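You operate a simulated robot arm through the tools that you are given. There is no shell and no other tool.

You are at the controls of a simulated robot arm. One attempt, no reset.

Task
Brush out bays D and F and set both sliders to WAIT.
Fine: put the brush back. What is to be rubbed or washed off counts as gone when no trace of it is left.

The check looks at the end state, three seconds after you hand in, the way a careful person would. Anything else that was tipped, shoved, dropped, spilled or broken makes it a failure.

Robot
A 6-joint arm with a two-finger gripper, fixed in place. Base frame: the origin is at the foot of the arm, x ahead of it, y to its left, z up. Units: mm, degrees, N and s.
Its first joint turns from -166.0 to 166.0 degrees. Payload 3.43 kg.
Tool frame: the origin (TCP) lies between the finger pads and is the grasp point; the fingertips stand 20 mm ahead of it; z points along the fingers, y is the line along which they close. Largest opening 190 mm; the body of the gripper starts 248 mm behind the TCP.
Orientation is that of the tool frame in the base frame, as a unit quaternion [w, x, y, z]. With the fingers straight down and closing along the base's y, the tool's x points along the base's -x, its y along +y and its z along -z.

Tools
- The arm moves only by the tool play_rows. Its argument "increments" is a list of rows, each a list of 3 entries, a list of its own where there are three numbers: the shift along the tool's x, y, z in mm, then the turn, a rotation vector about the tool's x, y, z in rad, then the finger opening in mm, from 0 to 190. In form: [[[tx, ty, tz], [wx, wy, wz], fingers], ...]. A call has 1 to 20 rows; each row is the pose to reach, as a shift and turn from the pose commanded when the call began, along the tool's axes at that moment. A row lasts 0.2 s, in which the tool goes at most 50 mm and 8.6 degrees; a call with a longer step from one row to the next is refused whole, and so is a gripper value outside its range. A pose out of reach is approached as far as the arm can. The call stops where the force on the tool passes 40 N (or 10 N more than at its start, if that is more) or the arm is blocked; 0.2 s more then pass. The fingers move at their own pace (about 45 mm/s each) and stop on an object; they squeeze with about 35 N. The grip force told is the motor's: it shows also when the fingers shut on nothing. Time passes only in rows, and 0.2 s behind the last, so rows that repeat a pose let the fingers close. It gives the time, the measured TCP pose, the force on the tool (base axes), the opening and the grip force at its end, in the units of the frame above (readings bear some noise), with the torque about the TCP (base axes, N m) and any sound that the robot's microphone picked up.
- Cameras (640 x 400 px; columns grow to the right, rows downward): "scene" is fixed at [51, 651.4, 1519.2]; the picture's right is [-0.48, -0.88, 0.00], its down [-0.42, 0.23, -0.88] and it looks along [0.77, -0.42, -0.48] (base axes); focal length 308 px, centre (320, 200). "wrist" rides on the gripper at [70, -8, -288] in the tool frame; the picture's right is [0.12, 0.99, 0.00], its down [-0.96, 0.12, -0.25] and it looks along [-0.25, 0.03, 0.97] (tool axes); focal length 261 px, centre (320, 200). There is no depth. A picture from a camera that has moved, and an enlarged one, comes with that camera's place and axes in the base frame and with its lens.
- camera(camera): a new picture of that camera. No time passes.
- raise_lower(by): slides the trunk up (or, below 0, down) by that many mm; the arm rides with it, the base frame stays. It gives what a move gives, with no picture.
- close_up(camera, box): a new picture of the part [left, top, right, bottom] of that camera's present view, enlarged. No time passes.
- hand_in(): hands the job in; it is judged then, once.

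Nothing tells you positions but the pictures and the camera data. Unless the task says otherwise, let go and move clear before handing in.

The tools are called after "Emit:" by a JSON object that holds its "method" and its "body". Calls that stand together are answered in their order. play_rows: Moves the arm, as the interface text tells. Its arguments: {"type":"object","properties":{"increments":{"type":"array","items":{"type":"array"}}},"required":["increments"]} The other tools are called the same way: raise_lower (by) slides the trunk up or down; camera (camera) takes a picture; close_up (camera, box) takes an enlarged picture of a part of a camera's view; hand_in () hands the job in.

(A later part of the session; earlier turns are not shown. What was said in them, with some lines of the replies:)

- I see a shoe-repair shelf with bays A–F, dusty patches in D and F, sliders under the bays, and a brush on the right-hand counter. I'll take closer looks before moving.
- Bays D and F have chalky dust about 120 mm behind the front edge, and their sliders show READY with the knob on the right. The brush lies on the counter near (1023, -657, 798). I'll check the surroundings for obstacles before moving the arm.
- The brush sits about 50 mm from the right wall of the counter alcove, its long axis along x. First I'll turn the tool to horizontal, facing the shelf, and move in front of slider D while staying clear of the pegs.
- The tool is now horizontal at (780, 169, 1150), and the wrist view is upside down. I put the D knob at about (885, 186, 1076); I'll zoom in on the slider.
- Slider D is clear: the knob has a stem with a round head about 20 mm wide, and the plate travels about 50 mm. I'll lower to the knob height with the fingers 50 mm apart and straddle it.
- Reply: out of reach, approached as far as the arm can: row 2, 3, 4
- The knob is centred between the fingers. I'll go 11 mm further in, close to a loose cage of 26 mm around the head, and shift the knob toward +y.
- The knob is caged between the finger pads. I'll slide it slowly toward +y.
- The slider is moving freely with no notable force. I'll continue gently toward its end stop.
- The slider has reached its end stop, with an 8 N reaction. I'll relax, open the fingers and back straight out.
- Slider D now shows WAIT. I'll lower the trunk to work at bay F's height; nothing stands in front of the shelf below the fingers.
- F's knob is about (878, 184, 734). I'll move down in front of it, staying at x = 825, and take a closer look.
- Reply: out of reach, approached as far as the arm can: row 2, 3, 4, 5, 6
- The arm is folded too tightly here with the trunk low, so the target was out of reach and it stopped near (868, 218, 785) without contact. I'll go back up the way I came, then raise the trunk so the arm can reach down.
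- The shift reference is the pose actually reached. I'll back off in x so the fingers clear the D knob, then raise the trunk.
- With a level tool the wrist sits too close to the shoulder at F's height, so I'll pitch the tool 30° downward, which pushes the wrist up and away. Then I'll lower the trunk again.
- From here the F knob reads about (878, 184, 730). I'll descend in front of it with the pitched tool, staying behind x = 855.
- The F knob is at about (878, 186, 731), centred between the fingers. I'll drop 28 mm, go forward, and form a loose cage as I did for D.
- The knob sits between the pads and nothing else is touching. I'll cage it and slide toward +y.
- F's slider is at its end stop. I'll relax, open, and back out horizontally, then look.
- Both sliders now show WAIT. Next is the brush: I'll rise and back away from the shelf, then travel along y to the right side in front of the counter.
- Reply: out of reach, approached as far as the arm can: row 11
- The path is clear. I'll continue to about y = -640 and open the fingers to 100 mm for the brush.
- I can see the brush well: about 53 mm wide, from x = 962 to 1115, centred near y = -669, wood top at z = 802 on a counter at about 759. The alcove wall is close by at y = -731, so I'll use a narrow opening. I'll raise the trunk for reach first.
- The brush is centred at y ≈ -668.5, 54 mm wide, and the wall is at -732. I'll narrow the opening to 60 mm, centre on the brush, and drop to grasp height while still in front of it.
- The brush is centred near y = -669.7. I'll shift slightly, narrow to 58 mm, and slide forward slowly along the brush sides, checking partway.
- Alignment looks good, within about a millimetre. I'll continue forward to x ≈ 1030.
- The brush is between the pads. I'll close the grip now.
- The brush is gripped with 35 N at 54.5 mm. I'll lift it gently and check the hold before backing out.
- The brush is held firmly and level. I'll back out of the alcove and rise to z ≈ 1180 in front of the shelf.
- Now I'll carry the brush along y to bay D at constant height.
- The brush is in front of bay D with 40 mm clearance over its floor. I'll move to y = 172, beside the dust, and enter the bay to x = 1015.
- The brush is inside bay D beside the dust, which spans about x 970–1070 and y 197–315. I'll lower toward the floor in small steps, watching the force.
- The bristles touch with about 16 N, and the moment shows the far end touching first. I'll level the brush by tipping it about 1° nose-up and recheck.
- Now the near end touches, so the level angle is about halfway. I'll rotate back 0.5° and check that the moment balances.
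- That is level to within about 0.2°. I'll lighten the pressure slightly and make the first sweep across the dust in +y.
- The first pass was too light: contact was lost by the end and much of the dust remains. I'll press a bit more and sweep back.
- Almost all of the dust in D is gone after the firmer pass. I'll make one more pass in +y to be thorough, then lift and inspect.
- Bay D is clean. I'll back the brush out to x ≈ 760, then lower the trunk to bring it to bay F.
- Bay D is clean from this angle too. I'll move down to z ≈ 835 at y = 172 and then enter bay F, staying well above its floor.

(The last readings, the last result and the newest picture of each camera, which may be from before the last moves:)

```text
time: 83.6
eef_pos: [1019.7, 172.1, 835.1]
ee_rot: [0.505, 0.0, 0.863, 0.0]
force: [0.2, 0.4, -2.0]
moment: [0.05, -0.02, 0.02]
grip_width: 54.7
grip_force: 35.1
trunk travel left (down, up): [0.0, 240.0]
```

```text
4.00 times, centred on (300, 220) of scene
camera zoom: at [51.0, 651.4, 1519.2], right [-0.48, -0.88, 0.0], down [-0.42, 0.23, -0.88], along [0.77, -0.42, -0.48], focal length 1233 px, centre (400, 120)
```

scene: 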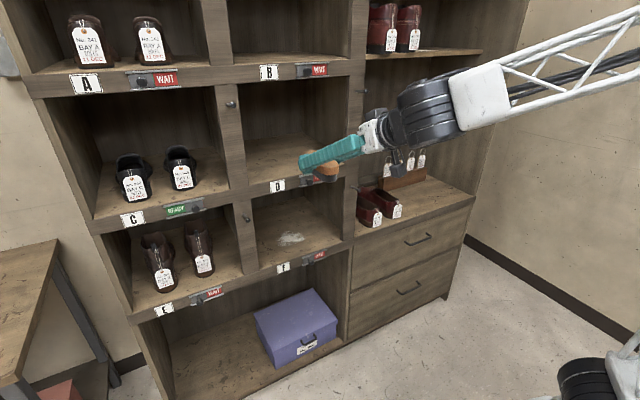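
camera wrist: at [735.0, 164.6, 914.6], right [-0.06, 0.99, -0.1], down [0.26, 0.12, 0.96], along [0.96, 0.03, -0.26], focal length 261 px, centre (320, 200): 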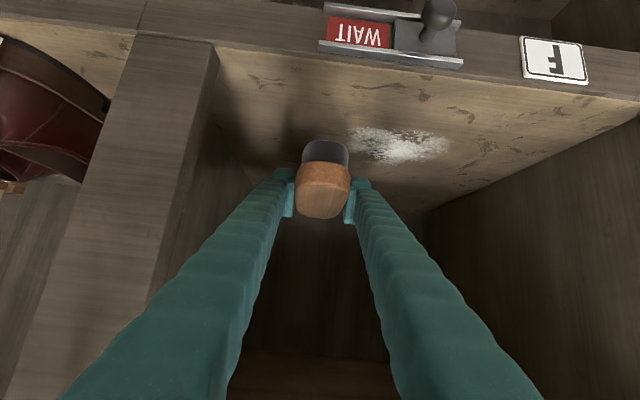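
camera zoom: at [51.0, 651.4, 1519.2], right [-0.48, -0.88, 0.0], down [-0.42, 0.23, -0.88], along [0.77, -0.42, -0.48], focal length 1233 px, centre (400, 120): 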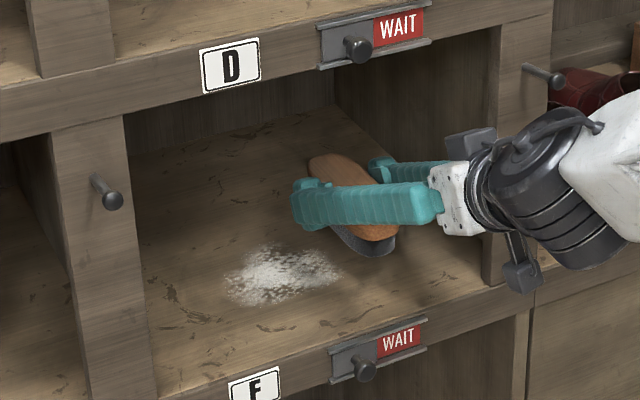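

The brush is beside the dust in bay F, which spans about x 985–1080. I'll lower to just above the floor, then step down until contact.

Emit:
{"method": "play_rows", "body": {"increments": [[[10.2, 0, 7.7], [0, 0, 0], 30], [[20.4, 0, 15.4], [0, 0, 0], 30], [[30.6, 0, 23.1], [0, 0, 0], 30], [[30.6, 0, 23.1], [0, 0, 0], 30]]}}

Emit:
{"method": "play_rows", "body": {"increments": [[[0.9, 0, 0.5], [0, 0, 0], 30], [[1.7, 0, 1], [0, 0, 0], 30], [[1.7, 0, 1], [0, 0, 0], 30]]}}

Emit:
{"method": "play_rows", "body": {"increments": [[[0.9, 0, 0.5], [0, 0, 0], 30], [[1.7, 0, 1], [0, 0, 0], 30], [[1.7, 0, 1], [0, 0, 0], 30]]}}

```text
time: 84.6
eef_pos: [1024.8, 172.2, 796.8]
ee_rot: [0.505, 0.001, 0.863, 0.0]
force: [0.2, -0.2, -1.1]
moment: [-0.01, -0.02, 0.02]
grip_width: 54.5
grip_force: 34.7
trunk travel left (down, up): [0.0, 240.0]
```

```text
time: 85.4
eef_pos: [1023.9, 171.8, 795.8]
ee_rot: [0.504, 0.0, 0.864, 0.0]
force: [-0.2, -0.3, -0.2]
moment: [0.01, 0.01, -0.02]
grip_width: 54.5
grip_force: 35.5
trunk travel left (down, up): [0.0, 240.0]
```

```text
time: 86.2
eef_pos: [1023.8, 172.2, 795.1]
ee_rot: [0.506, 0.0, 0.863, 0.0]
force: [0.5, 1.6, 14.2]
moment: [0.05, 0.8, -0.05]
grip_width: 54.5
grip_force: 34.9
trunk travel left (down, up): [0.0, 240.0]
```

Contact in F at z ≈ 794 with 14 N and the brush nearly level. I'll tip it 0.1° nose-down and sweep across the dust in +y.

Emit:
{"method": "play_rows", "body": {"increments": [[[0, 0, 0], [0, 0.002, 0], 30], [[0, 10, 0], [0, 0.002, 0], 30], [[0, 25, 0], [0, 0.002, 0], 30], [[0, 40, 0], [0, 0.002, 0], 30], [[0, 55, 0], [0, 0.002, 0], 30], [[0, 70, 0], [0, 0.002, 0], 30], [[0, 85, 0], [0, 0.002, 0], 30]]}}

Emit:
{"method": "play_rows", "body": {"increments": [[[0, 15, 0], [0, 0, 0], 30], [[0, 30, 0], [0, 0, 0], 30], [[0, 45, 0], [0, 0, 0], 30], [[0, 60, 0], [0, 0, 0], 30], [[0, 75, 0], [0, 0, 0], 30], [[0, 90, 0], [0, 0, 0], 30]]}}

Emit:
{"method": "close_up", "body": {"camera": "wrist", "box": [140, 60, 380, 210]}}

Emit:
{"method": "close_up", "body": {"camera": "scene", "box": [220, 170, 380, 270]}}

```text
time: 87.8
eef_pos: [1024.8, 254.6, 796.0]
ee_rot: [0.505, 0.0, 0.863, 0.0]
force: [1.8, -7.0, 21.2]
moment: [-0.18, -0.01, 0.11]
grip_width: 54.7
grip_force: 34.6
trunk travel left (down, up): [0.0, 240.0]
```

```text
time: 89.2
eef_pos: [1023.8, 346.5, 795.0]
ee_rot: [0.505, 0.0, 0.863, 0.001]
force: [0.1, -10.1, 27.1]
moment: [-0.21, 0.09, 0.06]
grip_width: 54.6
grip_force: 34.5
trunk travel left (down, up): [0.0, 240.0]
```

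```text
2.67 times, centred on (260, 135) of wrist
camera zoom: at [738.5, 338.9, 874.5], right [-0.06, 0.99, -0.1], down [0.26, 0.11, 0.96], along [0.96, 0.03, -0.26], focal length 695 px, centre (480, 373)
```

zoom: 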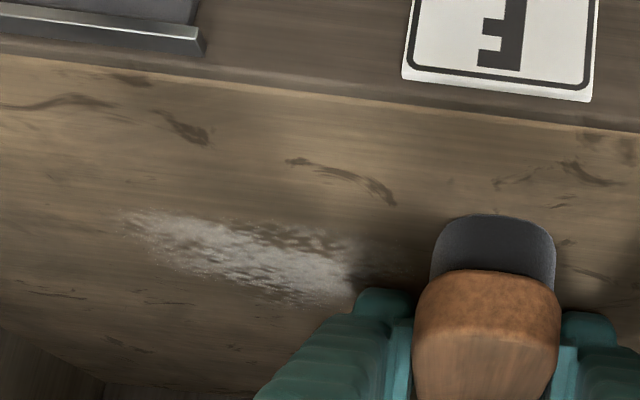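

```text
4.00 times, centred on (300, 220) of scene
camera zoom: at [51.0, 651.4, 1519.2], right [-0.48, -0.88, 0.0], down [-0.42, 0.23, -0.88], along [0.77, -0.42, -0.48], focal length 1233 px, centre (400, 120)
```

zoom: 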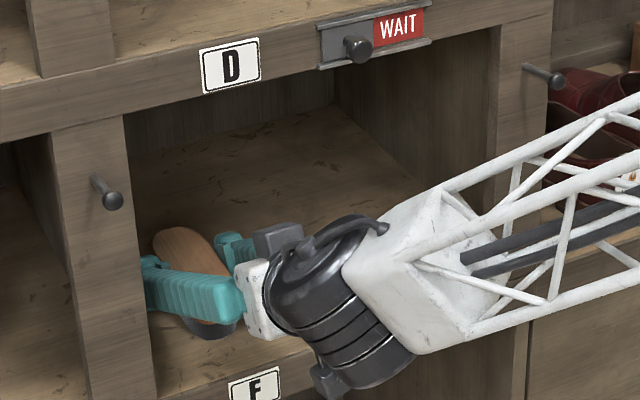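

The dust faded with the first pass. The force has risen to 27 N, so I'll ease up half a millimetre and sweep back.

Emit:
{"method": "play_rows", "body": {"increments": [[[-0.5, 0, -0.3], [0, 0, 0], 30], [[-0.5, -15, -0.3], [0, 0, 0], 30], [[-0.5, -30, -0.3], [0, 0, 0], 30], [[-0.5, -45, -0.3], [0, 0, 0], 30], [[-0.5, -60, -0.3], [0, 0, 0], 30], [[-0.5, -75, -0.3], [0, 0, 0], 30], [[-0.5, -90, -0.3], [0, 0, 0], 30]]}}

Emit:
{"method": "play_rows", "body": {"increments": [[[0, -15, 0], [0, 0, 0], 30], [[0, -30, 0], [0, 0, 0], 30], [[0, -45, 0], [0, 0, 0], 30], [[0, -60, 0], [0, 0, 0], 30], [[0, -75, 0], [0, 0, 0], 30], [[0, -90, 0], [0, 0, 0], 30]]}}

Emit:
{"method": "close_up", "body": {"camera": "wrist", "box": [240, 80, 480, 230]}}

Emit:
{"method": "close_up", "body": {"camera": "scene", "box": [220, 170, 380, 270]}}

```text
time: 90.8
eef_pos: [1025.1, 257.1, 794.8]
ee_rot: [0.505, 0.0, 0.863, 0.0]
force: [-2.5, 4.5, 16.2]
moment: [0.05, 0.03, -0.13]
grip_width: 54.7
grip_force: 35.2
trunk travel left (down, up): [0.0, 240.0]
```

```text
time: 92.2
eef_pos: [1023.7, 165.7, 794.6]
ee_rot: [0.504, 0.0, 0.864, 0.0]
force: [-1.8, 3.2, 13.3]
moment: [-0.01, 0.04, -0.12]
grip_width: 54.2
grip_force: 35.3
trunk travel left (down, up): [0.0, 240.0]
```

```text
2.67 times, centred on (360, 155) of wrist
camera zoom: at [737.9, 158.5, 874.5], right [-0.06, 0.99, -0.1], down [0.26, 0.12, 0.96], along [0.96, 0.03, -0.26], focal length 695 px, centre (213, 320)
```

zoom: 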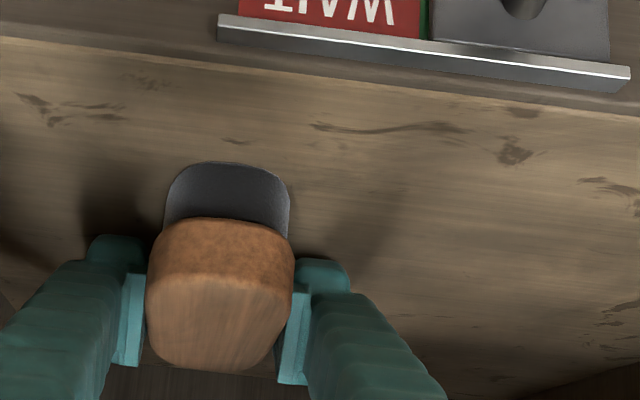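

```text
4.00 times, centred on (300, 220) of scene
camera zoom: at [51.0, 651.4, 1519.2], right [-0.48, -0.88, 0.0], down [-0.42, 0.23, -0.88], along [0.77, -0.42, -0.48], focal length 1233 px, centre (400, 120)
```

zoom: 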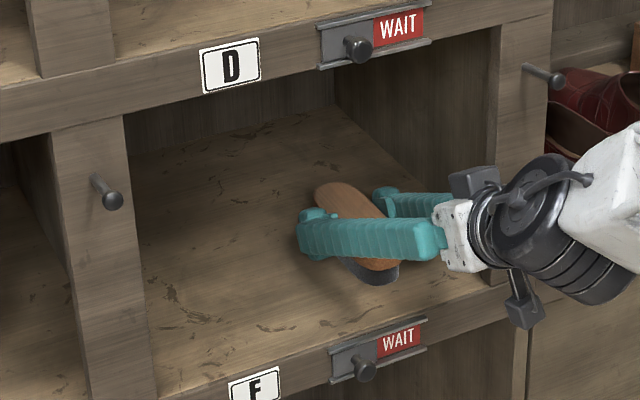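

F looks clean. As in D, I'll make one more confirming pass in +y, then lift and inspect.

Emit:
{"method": "play_rows", "body": {"increments": [[[0, 15, 0], [0, 0, 0], 30], [[0, 30, 0], [0, 0, 0], 30], [[0, 45, 0], [0, 0, 0], 30], [[0, 60, 0], [0, 0, 0], 30], [[0, 75, 0], [0, 0, 0], 30], [[0, 90, 0], [0, 0, 0], 30], [[0, 105, 0], [0, 0, 0], 30], [[0, 120, 0], [0, 0, 0], 30], [[0, 135, 0], [0, 0, 0], 30], [[0, 150, 0], [0, 0, 0], 30], [[0, 165, 0], [0, 0, 0], 30], [[0, 180, 0], [0, 0, 0], 30]]}}

Emit:
{"method": "play_rows", "body": {"increments": [[[-17.3, 0, -10], [0, 0, 0], 30], [[-34.6, 0, -20], [0, 0, 0], 30], [[-34.6, 0, -20], [0, 0, 0], 30]]}}

Emit:
{"method": "close_up", "body": {"camera": "wrist", "box": [140, 60, 380, 210]}}

Emit:
{"method": "close_up", "body": {"camera": "scene", "box": [220, 170, 380, 270]}}

```text
time: 94.8
eef_pos: [1024.0, 347.5, 793.5]
ee_rot: [0.504, 0.0, 0.864, 0.0]
force: [0.3, -1.7, 6.8]
moment: [-0.04, -0.08, 0.07]
grip_width: 54.5
grip_force: 35.1
trunk travel left (down, up): [0.0, 240.0]
```

```text
time: 95.6
eef_pos: [1023.3, 348.0, 833.8]
ee_rot: [0.504, 0.0, 0.864, 0.0]
force: [-0.1, 0.4, -1.6]
moment: [0.01, -0.01, -0.02]
grip_width: 54.4
grip_force: 35.4
trunk travel left (down, up): [0.0, 240.0]
```

```text
2.67 times, centred on (260, 135) of wrist
camera zoom: at [738.3, 339.0, 914.4], right [-0.06, 0.99, -0.1], down [0.26, 0.12, 0.96], along [0.96, 0.03, -0.26], focal length 695 px, centre (480, 373)
```

zoom: 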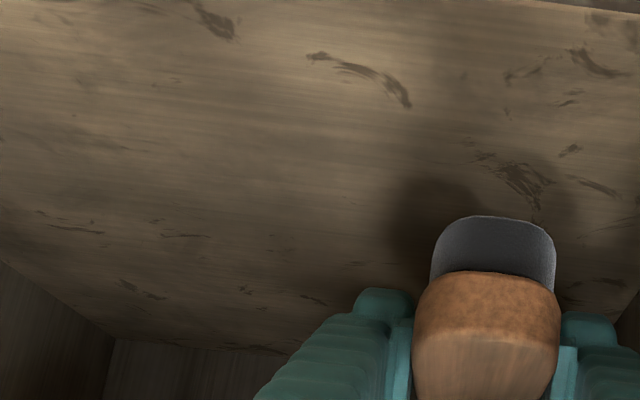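

```text
4.00 times, centred on (300, 220) of scene
camera zoom: at [51.0, 651.4, 1519.2], right [-0.48, -0.88, 0.0], down [-0.42, 0.23, -0.88], along [0.77, -0.42, -0.48], focal length 1233 px, centre (400, 120)
```

zoom: 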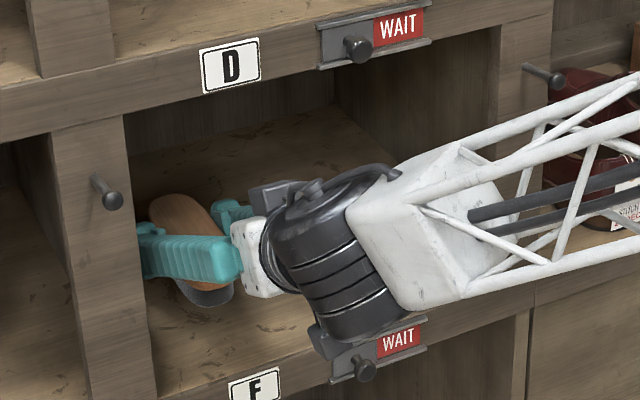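

Bay F is clean. I'll back out, rise, and look at both bay floors before returning the brush.

Emit:
{"method": "play_rows", "body": {"increments": [[[18.5, -12.6, -32.8], [0, 0, 0], 30], [[37, -25.1, -65.7], [0, 0, 0], 30], [[55.5, -37.7, -98.5], [0, 0, 0], 30], [[74.1, -50.3, -131.4], [0, 0, 0], 30], [[92.6, -62.9, -164.2], [0, 0, 0], 30], [[111.1, -75.4, -197.1], [0, 0, 0], 30], [[129.6, -88, -229.9], [0, 0, 0], 30], [[98.8, -88, -247.2], [0, 0, 0], 30], [[68.1, -88, -264.6], [0, 0, 0], 30], [[37.3, -88, -281.9], [0, 0, 0], 30], [[37.3, -88, -281.9], [0, 0, 0], 30]]}}

Emit:
{"method": "raise_lower", "body": {"by": 240}}

Emit:
{"method": "camera", "body": {"camera": "scene"}}

Emit:
{"method": "close_up", "body": {"camera": "scene", "box": [230, 170, 366, 270]}}

```text
time: 98.0
eef_pos: [761.3, 257.5, 940.3]
ee_rot: [0.504, 0.0, 0.864, 0.0]
force: [0.3, 0.1, -0.9]
moment: [-0.05, 0.0, -0.02]
grip_width: 54.5
grip_force: 34.9
trunk travel left (down, up): [0.0, 240.0]
```

```text
time: 100.5
eef_pos: [760.3, 256.0, 1179.4]
ee_rot: [0.504, 0.0, 0.864, 0.0]
force: [-0.1, -0.1, -1.2]
moment: [0.02, -0.03, -0.02]
grip_width: 54.7
grip_force: 34.6
trunk travel left (down, up): [-240.0, 0.0]
```

```text
taken
```

scene: 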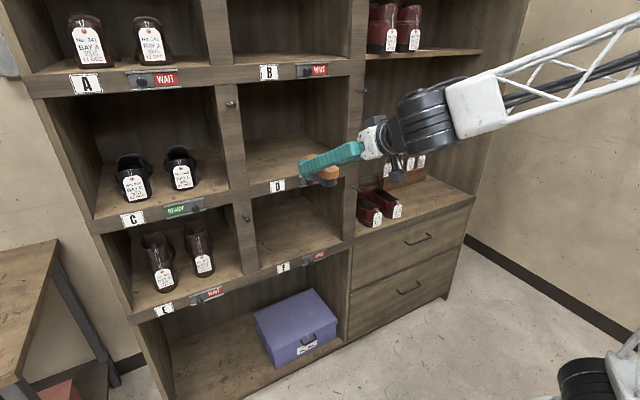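

```text
4.00 times, centred on (298, 220) of scene
camera zoom: at [51.0, 651.4, 1519.2], right [-0.48, -0.88, 0.0], down [-0.42, 0.23, -0.88], along [0.77, -0.42, -0.48], focal length 1233 px, centre (408, 120)
```

zoom: 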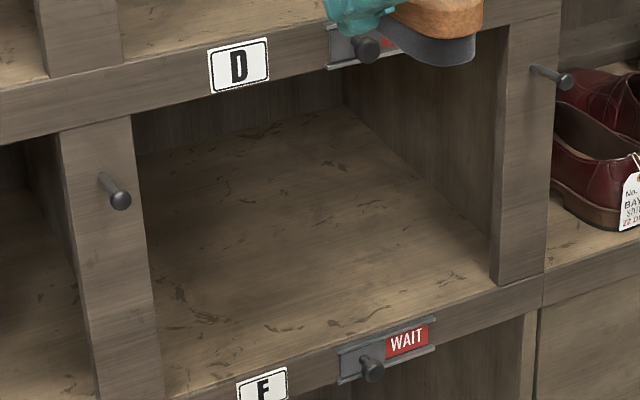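

Both bays are clean. I'll carry the brush back along y to the counter side.

Emit:
{"method": "play_rows", "body": {"increments": [[[0, -46.4, 0], [0, 0, 0], 30], [[0, -92.8, 0], [0, 0, 0], 30], [[0, -139.2, 0], [0, 0, 0], 30], [[0, -185.6, 0], [0, 0, 0], 30], [[0, -232, 0], [0, 0, 0], 30], [[0, -278.4, 0], [0, 0, 0], 30], [[0, -324.8, 0], [0, 0, 0], 30], [[0, -371.2, 0], [0, 0, 0], 30], [[0, -417.6, 0], [0, 0, 0], 30], [[0, -464, 0], [0, 0, 0], 30], [[0, -510.4, 0], [0, 0, 0], 30], [[0, -556.8, 0], [0, 0, 0], 30], [[0, -603.2, 0], [0, 0, 0], 30], [[0, -649.6, 0], [0, 0, 0], 30], [[0, -696, 0], [0, 0, 0], 30], [[0, -742.4, 0], [0, 0, 0], 30], [[0, -788.8, 0], [0, 0, 0], 30], [[0, -835.2, 0], [0, 0, 0], 30], [[0, -881.6, 0], [0, 0, 0], 30], [[0, -928, 0], [0, 0, 0], 30]]}}

Emit:
{"method": "camera", "body": {"camera": "scene"}}

Emit:
{"method": "close_up", "body": {"camera": "scene", "box": [230, 80, 366, 280]}}

```text
time: 104.7
eef_pos: [760.8, -671.2, 1179.3]
ee_rot: [0.505, -0.001, 0.863, 0.0]
force: [0.8, 0.6, -0.6]
moment: [-0.1, 0.11, -0.17]
grip_width: 54.5
grip_force: 35.1
trunk travel left (down, up): [-240.0, 0.0]
```

```text
taken
```

scene: 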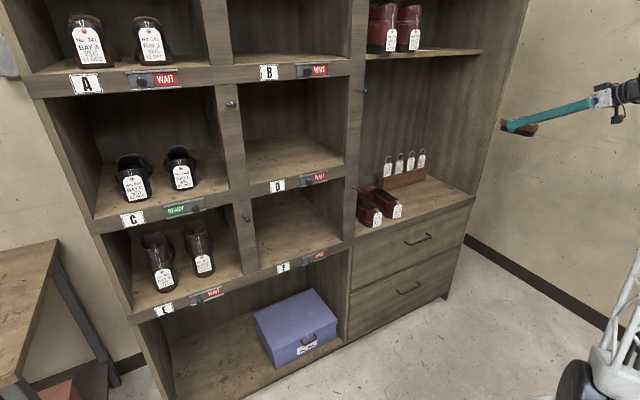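

```text
2.00 times, centred on (298, 180) of scene
camera zoom: at [51.0, 651.4, 1519.2], right [-0.48, -0.88, 0.0], down [-0.42, 0.23, -0.88], along [0.77, -0.42, -0.48], focal length 616 px, centre (364, 240)
```

zoom: 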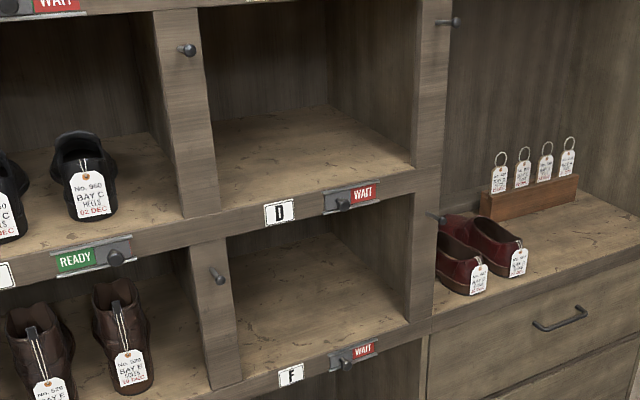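

Before putting the brush away, I'll closely inspect both bay floors for any trace.

Emit:
{"method": "close_up", "body": {"camera": "scene", "box": [245, 130, 345, 185]}}

Emit:
{"method": "close_up", "body": {"camera": "scene", "box": [250, 200, 345, 265]}}

```text
6.40 times, centred on (295, 158) of scene
camera zoom: at [51.0, 651.4, 1519.2], right [-0.48, -0.88, 0.0], down [-0.42, 0.23, -0.88], along [0.77, -0.42, -0.48], focal length 1973 px, centre (480, 472)
```

zoom: 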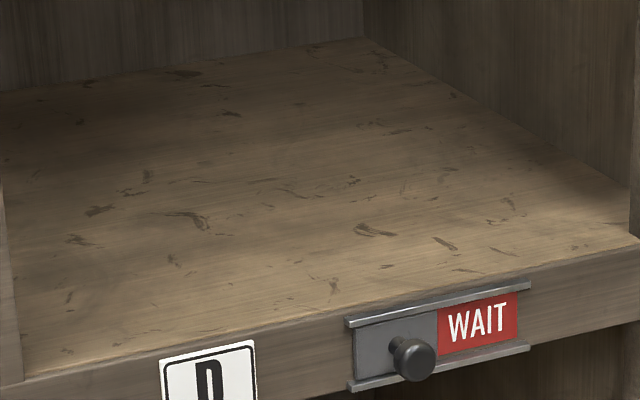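

```text
6.15 times, centred on (298, 232) of scene
camera zoom: at [51.0, 651.4, 1519.2], right [-0.48, -0.88, 0.0], down [-0.42, 0.23, -0.88], along [0.77, -0.42, -0.48], focal length 1897 px, centre (458, 0)
```

zoom: 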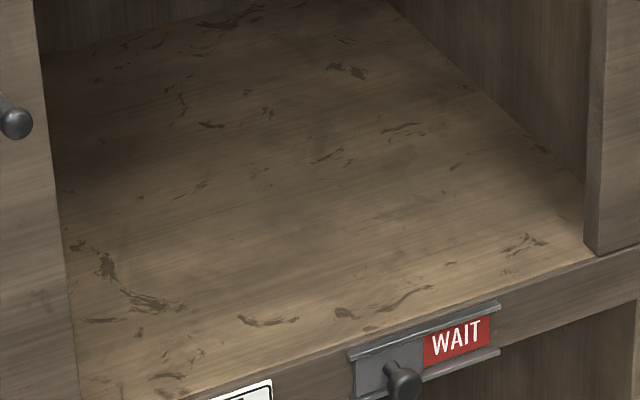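

Both floors are free of dust; only the wood's own dark scuffs remain. Now I'll retrace the path back into the alcove with the brush, stopping 40 mm above its spot.

Emit:
{"method": "play_rows", "body": {"increments": [[[39.2, 0, 22.1], [0, 0, 0], 30], [[78.4, 0, 44.2], [0, 0, 0], 30], [[117.6, 0, 66.3], [0, 0, 0], 30], [[148.1, 0, 83.5], [0, 0, 0], 30], [[174.5, 0, 109.8], [0, 0, 0], 30], [[183.5, 0, 155.1], [0, 0, 0], 30], [[192.4, 0, 200.3], [0, 0, 0], 30], [[201.3, 0, 245.5], [0, 0, 0], 30], [[205.9, 0, 288.3], [0, 0, 0], 30], [[199.4, 0, 330.5], [0, 0, 0], 30], [[184.1, 0, 367.7], [0, 0, 0], 30], [[169.3, 0, 404.2], [0, 0, 0], 30], [[169.3, 0, 404.2], [0, 0, 0], 30]]}}

Emit:
{"method": "close_up", "body": {"camera": "wrist", "box": [240, 110, 400, 210]}}

Emit:
{"method": "close_up", "body": {"camera": "scene", "box": [420, 130, 548, 210]}}

```text
time: 107.5
eef_pos: [1028.0, -669.0, 832.3]
ee_rot: [0.504, 0.0, 0.863, 0.0]
force: [0.0, -0.3, -1.9]
moment: [0.02, -0.03, -0.04]
grip_width: 54.6
grip_force: 35.3
trunk travel left (down, up): [-240.0, 0.0]
```

```text
4.00 times, centred on (320, 160) of wrist
camera zoom: at [744.2, -678.1, 912.7], right [-0.06, 0.99, -0.1], down [0.26, 0.11, 0.96], along [0.96, 0.03, -0.26], focal length 1043 px, centre (320, 360)
```

zoom: 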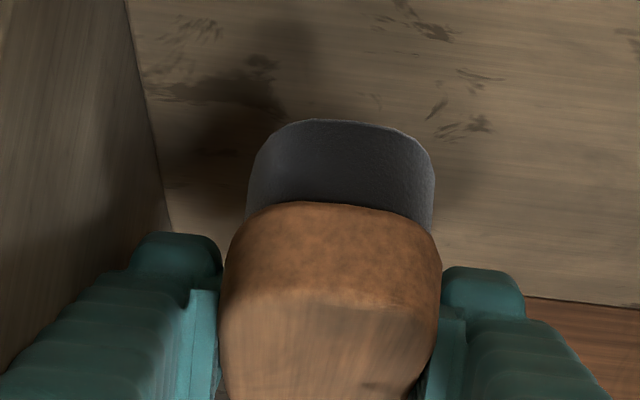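

```text
5.00 times, centred on (484, 170) of scene
camera zoom: at [51.0, 651.4, 1519.2], right [-0.48, -0.88, 0.0], down [-0.42, 0.23, -0.88], along [0.77, -0.42, -0.48], focal length 1541 px, centre (-500, 350)
```

zoom: 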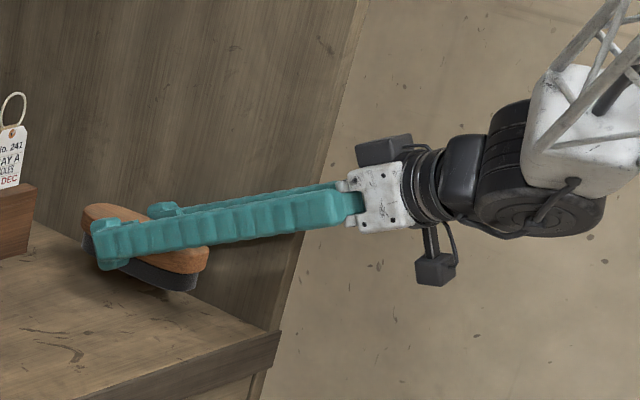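

The brush is over its original spot, about 1.5 mm off in y. I'll correct that and lower to just above the counter, then to contact.

Emit:
{"method": "play_rows", "body": {"increments": [[[10.2, 0.7, 5.7], [0, 0, 0], 30], [[20.3, 1.5, 11.5], [0, 0, 0], 30], [[30.5, 1.5, 17.2], [0, 0, 0], 30], [[30.5, 1.5, 17.2], [0, 0, 0], 30]]}}

Emit:
{"method": "play_rows", "body": {"increments": [[[0.9, 0, 0.5], [0, 0, 0], 30], [[1.3, 0, 0.75], [0, 0, 0], 30], [[1.3, 0, 0.75], [0, 0, 0], 30]]}}

```text
time: 108.5
eef_pos: [1028.8, -668.1, 797.8]
ee_rot: [0.504, 0.0, 0.864, 0.0]
force: [0.4, -0.7, -0.4]
moment: [0.04, -0.01, 0.01]
grip_width: 54.5
grip_force: 35.2
trunk travel left (down, up): [-240.0, 0.0]
```

```text
time: 109.3
eef_pos: [1029.2, -669.3, 796.0]
ee_rot: [0.503, 0.0, 0.864, 0.0]
force: [-0.7, -0.5, -1.1]
moment: [0.01, 0.0, 0.02]
grip_width: 54.6
grip_force: 35.4
trunk travel left (down, up): [-240.0, 0.0]
```

Emit:
{"method": "play_rows", "body": {"increments": [[[0.5, 0, 0.25], [0, 0, 0], 30], [[0.9, 0, 0.5], [0, 0, 0], 30], [[0.9, 0, 0.5], [0, 0, 0], 30]]}}

Emit:
{"method": "play_rows", "body": {"increments": [[[0.4, 0, 0.25], [0, 0, 0], 30], [[0.7, 0, 0.4], [0, 0, 0], 30], [[0.7, 0, 0.4], [0, 0, 0], 30]]}}

```text
time: 110.1
eef_pos: [1029.2, -670.0, 796.9]
ee_rot: [0.504, 0.0, 0.864, -0.001]
force: [0.0, -1.1, 2.8]
moment: [-0.01, -0.29, 0.01]
grip_width: 54.6
grip_force: 34.8
trunk travel left (down, up): [-240.0, 0.0]
```

```text
time: 110.9
eef_pos: [1029.7, -668.0, 796.4]
ee_rot: [0.504, 0.0, 0.864, 0.0]
force: [1.4, -1.4, 7.0]
moment: [-0.05, -0.63, -0.12]
grip_width: 54.5
grip_force: 34.7
trunk travel left (down, up): [-240.0, 0.0]
```

Contact at 7 N with the brush on its spot. I'll open gently to 59 mm and check the gaps.

Emit:
{"method": "play_rows", "body": {"increments": [[[0, 0, 0], [0, 0, 0], 56], [[0, 0, 0], [0, 0, 0], 58], [[0, 0, 0], [0, 0, 0], 59], [[0, 0, 0], [0, 0, 0], 59]]}}

Emit:
{"method": "close_up", "body": {"camera": "wrist", "box": [240, 130, 400, 230]}}

Emit:
{"method": "close_up", "body": {"camera": "scene", "box": [420, 150, 516, 210]}}

```text
time: 111.9
eef_pos: [1028.8, -668.2, 795.1]
ee_rot: [0.504, 0.0, 0.864, 0.0]
force: [0.0, 0.4, -0.7]
moment: [0.06, 0.02, 0.03]
grip_width: 59.3
grip_force: 0.0
trunk travel left (down, up): [-240.0, 0.0]
```

```text
4.00 times, centred on (320, 180) of wrist
camera zoom: at [744.1, -677.0, 875.4], right [-0.06, 0.99, -0.1], down [0.26, 0.12, 0.96], along [0.96, 0.03, -0.26], focal length 1043 px, centre (320, 280)
```

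zoom: 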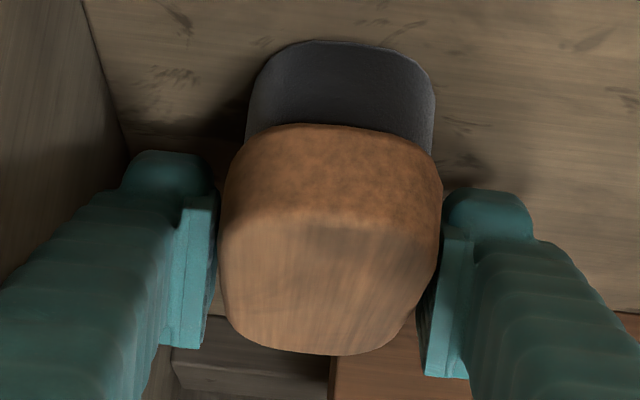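

```text
6.67 times, centred on (468, 180) of scene
camera zoom: at [51.0, 651.4, 1519.2], right [-0.48, -0.88, 0.0], down [-0.42, 0.23, -0.88], along [0.77, -0.42, -0.48], focal length 2055 px, centre (-667, 333)
```

zoom: 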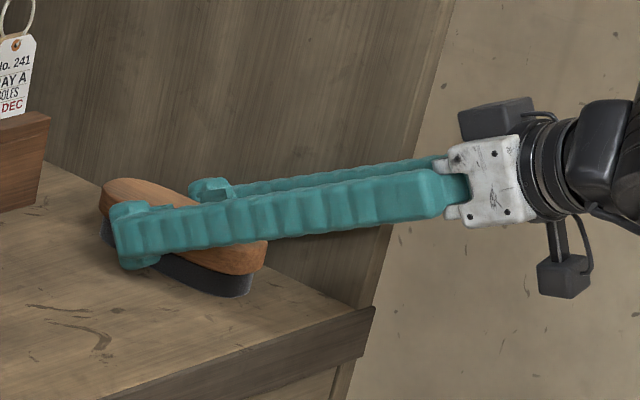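

The brush is released, sits where it was originally, and there is no contact force. I'll slide the fingers straight back out along -x.

Emit:
{"method": "play_rows", "body": {"increments": [[[4.9, 0, -8.7], [0, 0, 0], 59], [[9.8, 0, -17.4], [0, 0, 0], 59], [[14.7, 0, -26.1], [0, 0, 0], 59], [[19.6, 0, -34.8], [0, 0, 0], 59], [[27, 0, -47.9], [0, 0, 0], 59], [[34.4, 0, -61], [0, 0, 0], 59], [[44.2, 0, -78.4], [0, 0, 0], 59], [[54, 0, -95.8], [0, 0, 0], 59], [[66.3, 0, -117.6], [0, 0, 0], 59], [[66.3, 0, -117.6], [0, 0, 0], 59]]}}

Emit:
{"method": "close_up", "body": {"camera": "wrist", "box": [240, 130, 400, 230]}}

Emit:
{"method": "close_up", "body": {"camera": "scene", "box": [420, 160, 516, 220]}}

```text
time: 114.1
eef_pos: [893.5, -667.8, 795.9]
ee_rot: [0.503, 0.0, 0.864, 0.0]
force: [0.0, 0.1, 0.6]
moment: [-0.01, 0.0, 0.01]
grip_width: 59.0
grip_force: 0.2
trunk travel left (down, up): [-240.0, 0.0]
```

```text
4.00 times, centred on (320, 180) of wrist
camera zoom: at [609.1, -676.5, 875.9], right [-0.06, 0.99, -0.1], down [0.26, 0.12, 0.96], along [0.96, 0.03, -0.26], focal length 1043 px, centre (320, 280)
```

zoom: 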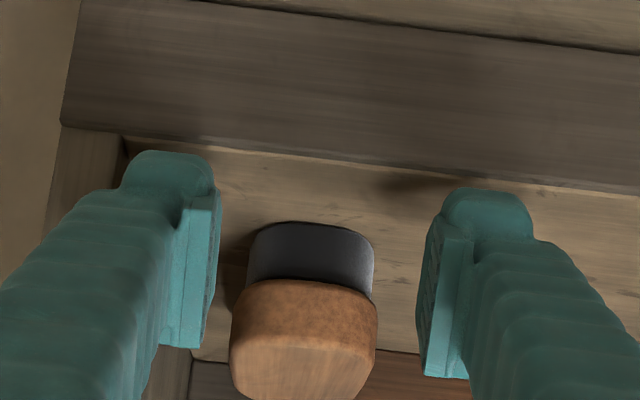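

```text
6.67 times, centred on (468, 190) of scene
camera zoom: at [51.0, 651.4, 1519.2], right [-0.48, -0.88, 0.0], down [-0.42, 0.23, -0.88], along [0.77, -0.42, -0.48], focal length 2055 px, centre (-667, 267)
```

zoom: 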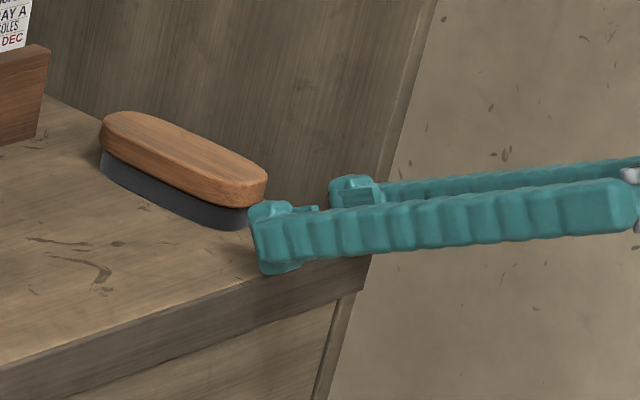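

The brush is back in its place, within a couple of millimetres of where it started. I'll move the arm up and clear, then do a final check.

Emit:
{"method": "play_rows", "body": {"increments": [[[10, 0, -40], [0, 0, 0], 59], [[-14, 0, -72], [0, 0, 0], 65], [[-46, 0, -101], [0, 0, 0], 75], [[-78, 0, -130], [0, 0, 0], 85], [[-110, 0, -159], [0, 0, 0], 95], [[-142, 0, -188], [0, 0, 0], 100], [[-174, 0, -217], [0, 0, 0], 100], [[-205, 0, -246], [0, 0, 0], 100], [[-205, 0, -246], [0, 0, 0], 100]]}}

Emit:
{"method": "camera", "body": {"camera": "scene"}}

Emit:
{"method": "close_up", "body": {"camera": "scene", "box": [350, 130, 480, 230]}}

Emit:
{"method": "close_up", "body": {"camera": "scene", "box": [230, 80, 366, 280]}}

Emit:
{"method": "camera", "body": {"camera": "wrist"}}

```text
time: 116.1
eef_pos: [782.1, -668.6, 1095.6]
ee_rot: [0.504, 0.0, 0.864, 0.0]
force: [-0.4, 0.1, -0.2]
moment: [-0.06, 0.04, -0.04]
grip_width: 100.1
grip_force: 0.0
trunk travel left (down, up): [-240.0, 0.0]
```

```text
taken
```

scene: 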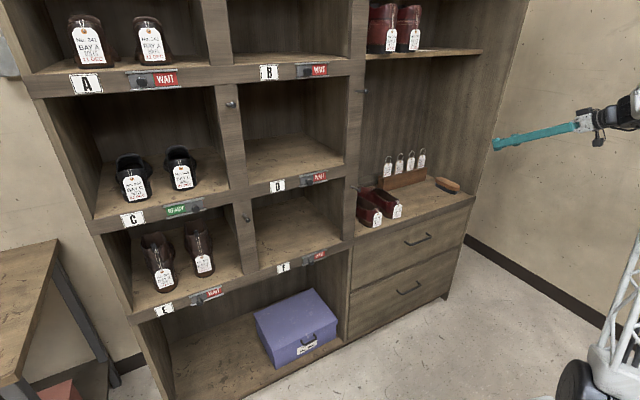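

```text
4.00 times, centred on (415, 180) of scene
camera zoom: at [51.0, 651.4, 1519.2], right [-0.48, -0.88, 0.0], down [-0.42, 0.23, -0.88], along [0.77, -0.42, -0.48], focal length 1233 px, centre (-60, 280)
```

zoom: 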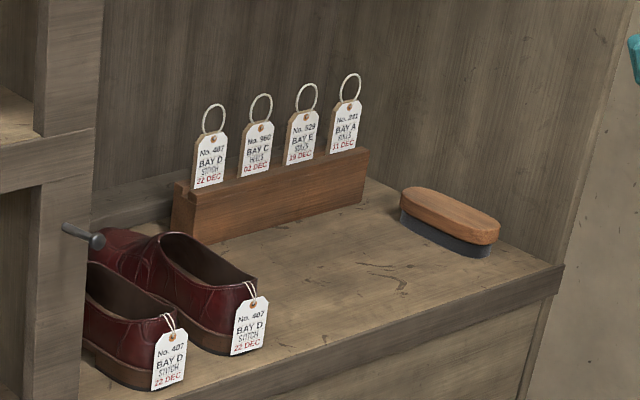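

```text
2.00 times, centred on (298, 180) of scene
camera zoom: at [51.0, 651.4, 1519.2], right [-0.48, -0.88, 0.0], down [-0.42, 0.23, -0.88], along [0.77, -0.42, -0.48], focal length 616 px, centre (364, 240)
```

zoom: 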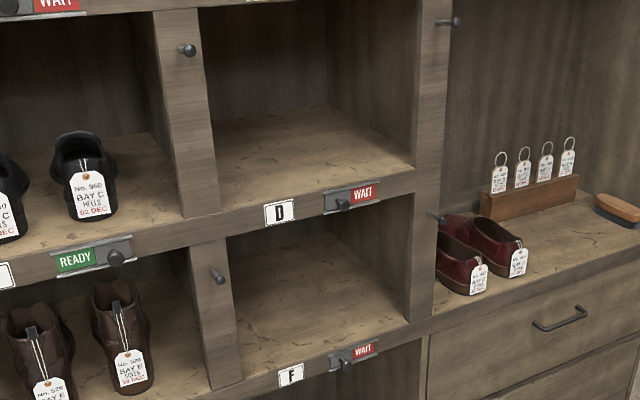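

```text
taken
camera wrist: at [496.1, -677.1, 1175.9], right [-0.06, 0.99, -0.1], down [0.26, 0.12, 0.96], along [0.96, 0.03, -0.26], focal length 261 px, centre (320, 200)
```

wrist: 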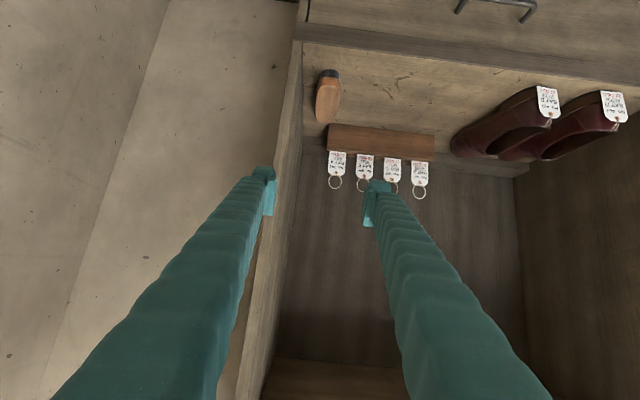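

The brush, shoes and tags match the starting picture, and both sliders read WAIT. I'll take one last high-magnification look at the former dust spots.

Emit:
{"method": "close_up", "body": {"camera": "scene", "box": [264, 148, 312, 178]}}

Emit:
{"method": "close_up", "body": {"camera": "scene", "box": [266, 222, 314, 252]}}

```text
13.33 times, centred on (288, 163) of scene
camera zoom: at [51.0, 651.4, 1519.2], right [-0.48, -0.88, 0.0], down [-0.42, 0.23, -0.88], along [0.77, -0.42, -0.48], focal length 4110 px, centre (747, 693)
```

zoom: 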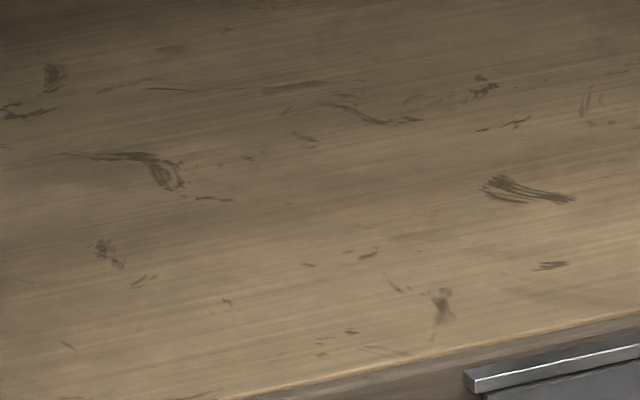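

```text
13.33 times, centred on (290, 237) of scene
camera zoom: at [51.0, 651.4, 1519.2], right [-0.48, -0.88, 0.0], down [-0.42, 0.23, -0.88], along [0.77, -0.42, -0.48], focal length 4110 px, centre (720, -293)
```

zoom: 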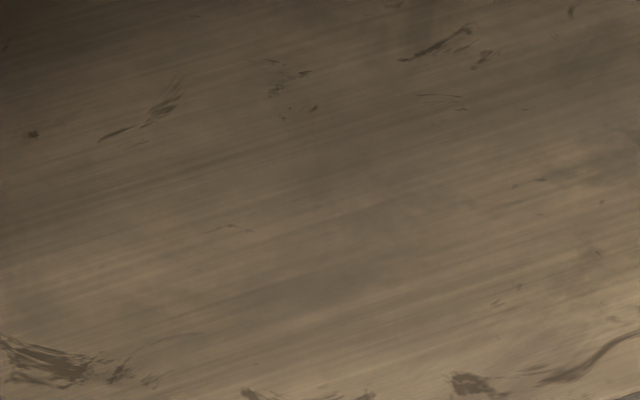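

No dust is left in either bay, both sliders show WAIT, the brush is back in its place, and the arm is clear. I'm handing the job in.

Emit:
{"method": "hand_in", "body": {}}

```text
The job is handed in.
```

Bays D and F are brushed out, both of their sliders are set to WAIT, and the brush is back on the counter. I've handed the job in, but no verdict has come back yet.

- **Bays:** Close-up pictures of both floors after brushing show no dust left. The dark scuffs still visible are marks in the wood and were there before.
- **Sliders:** I pushed both to their end stops, and both read WAIT in the final pictures.
- **Brush:** It sits bristles down, within about 2 mm of where it started.
- **Everything else:** The shoes and tags next to the brush match the starting picture. I saw nothing else moved, and the arm is clear of the shelf.
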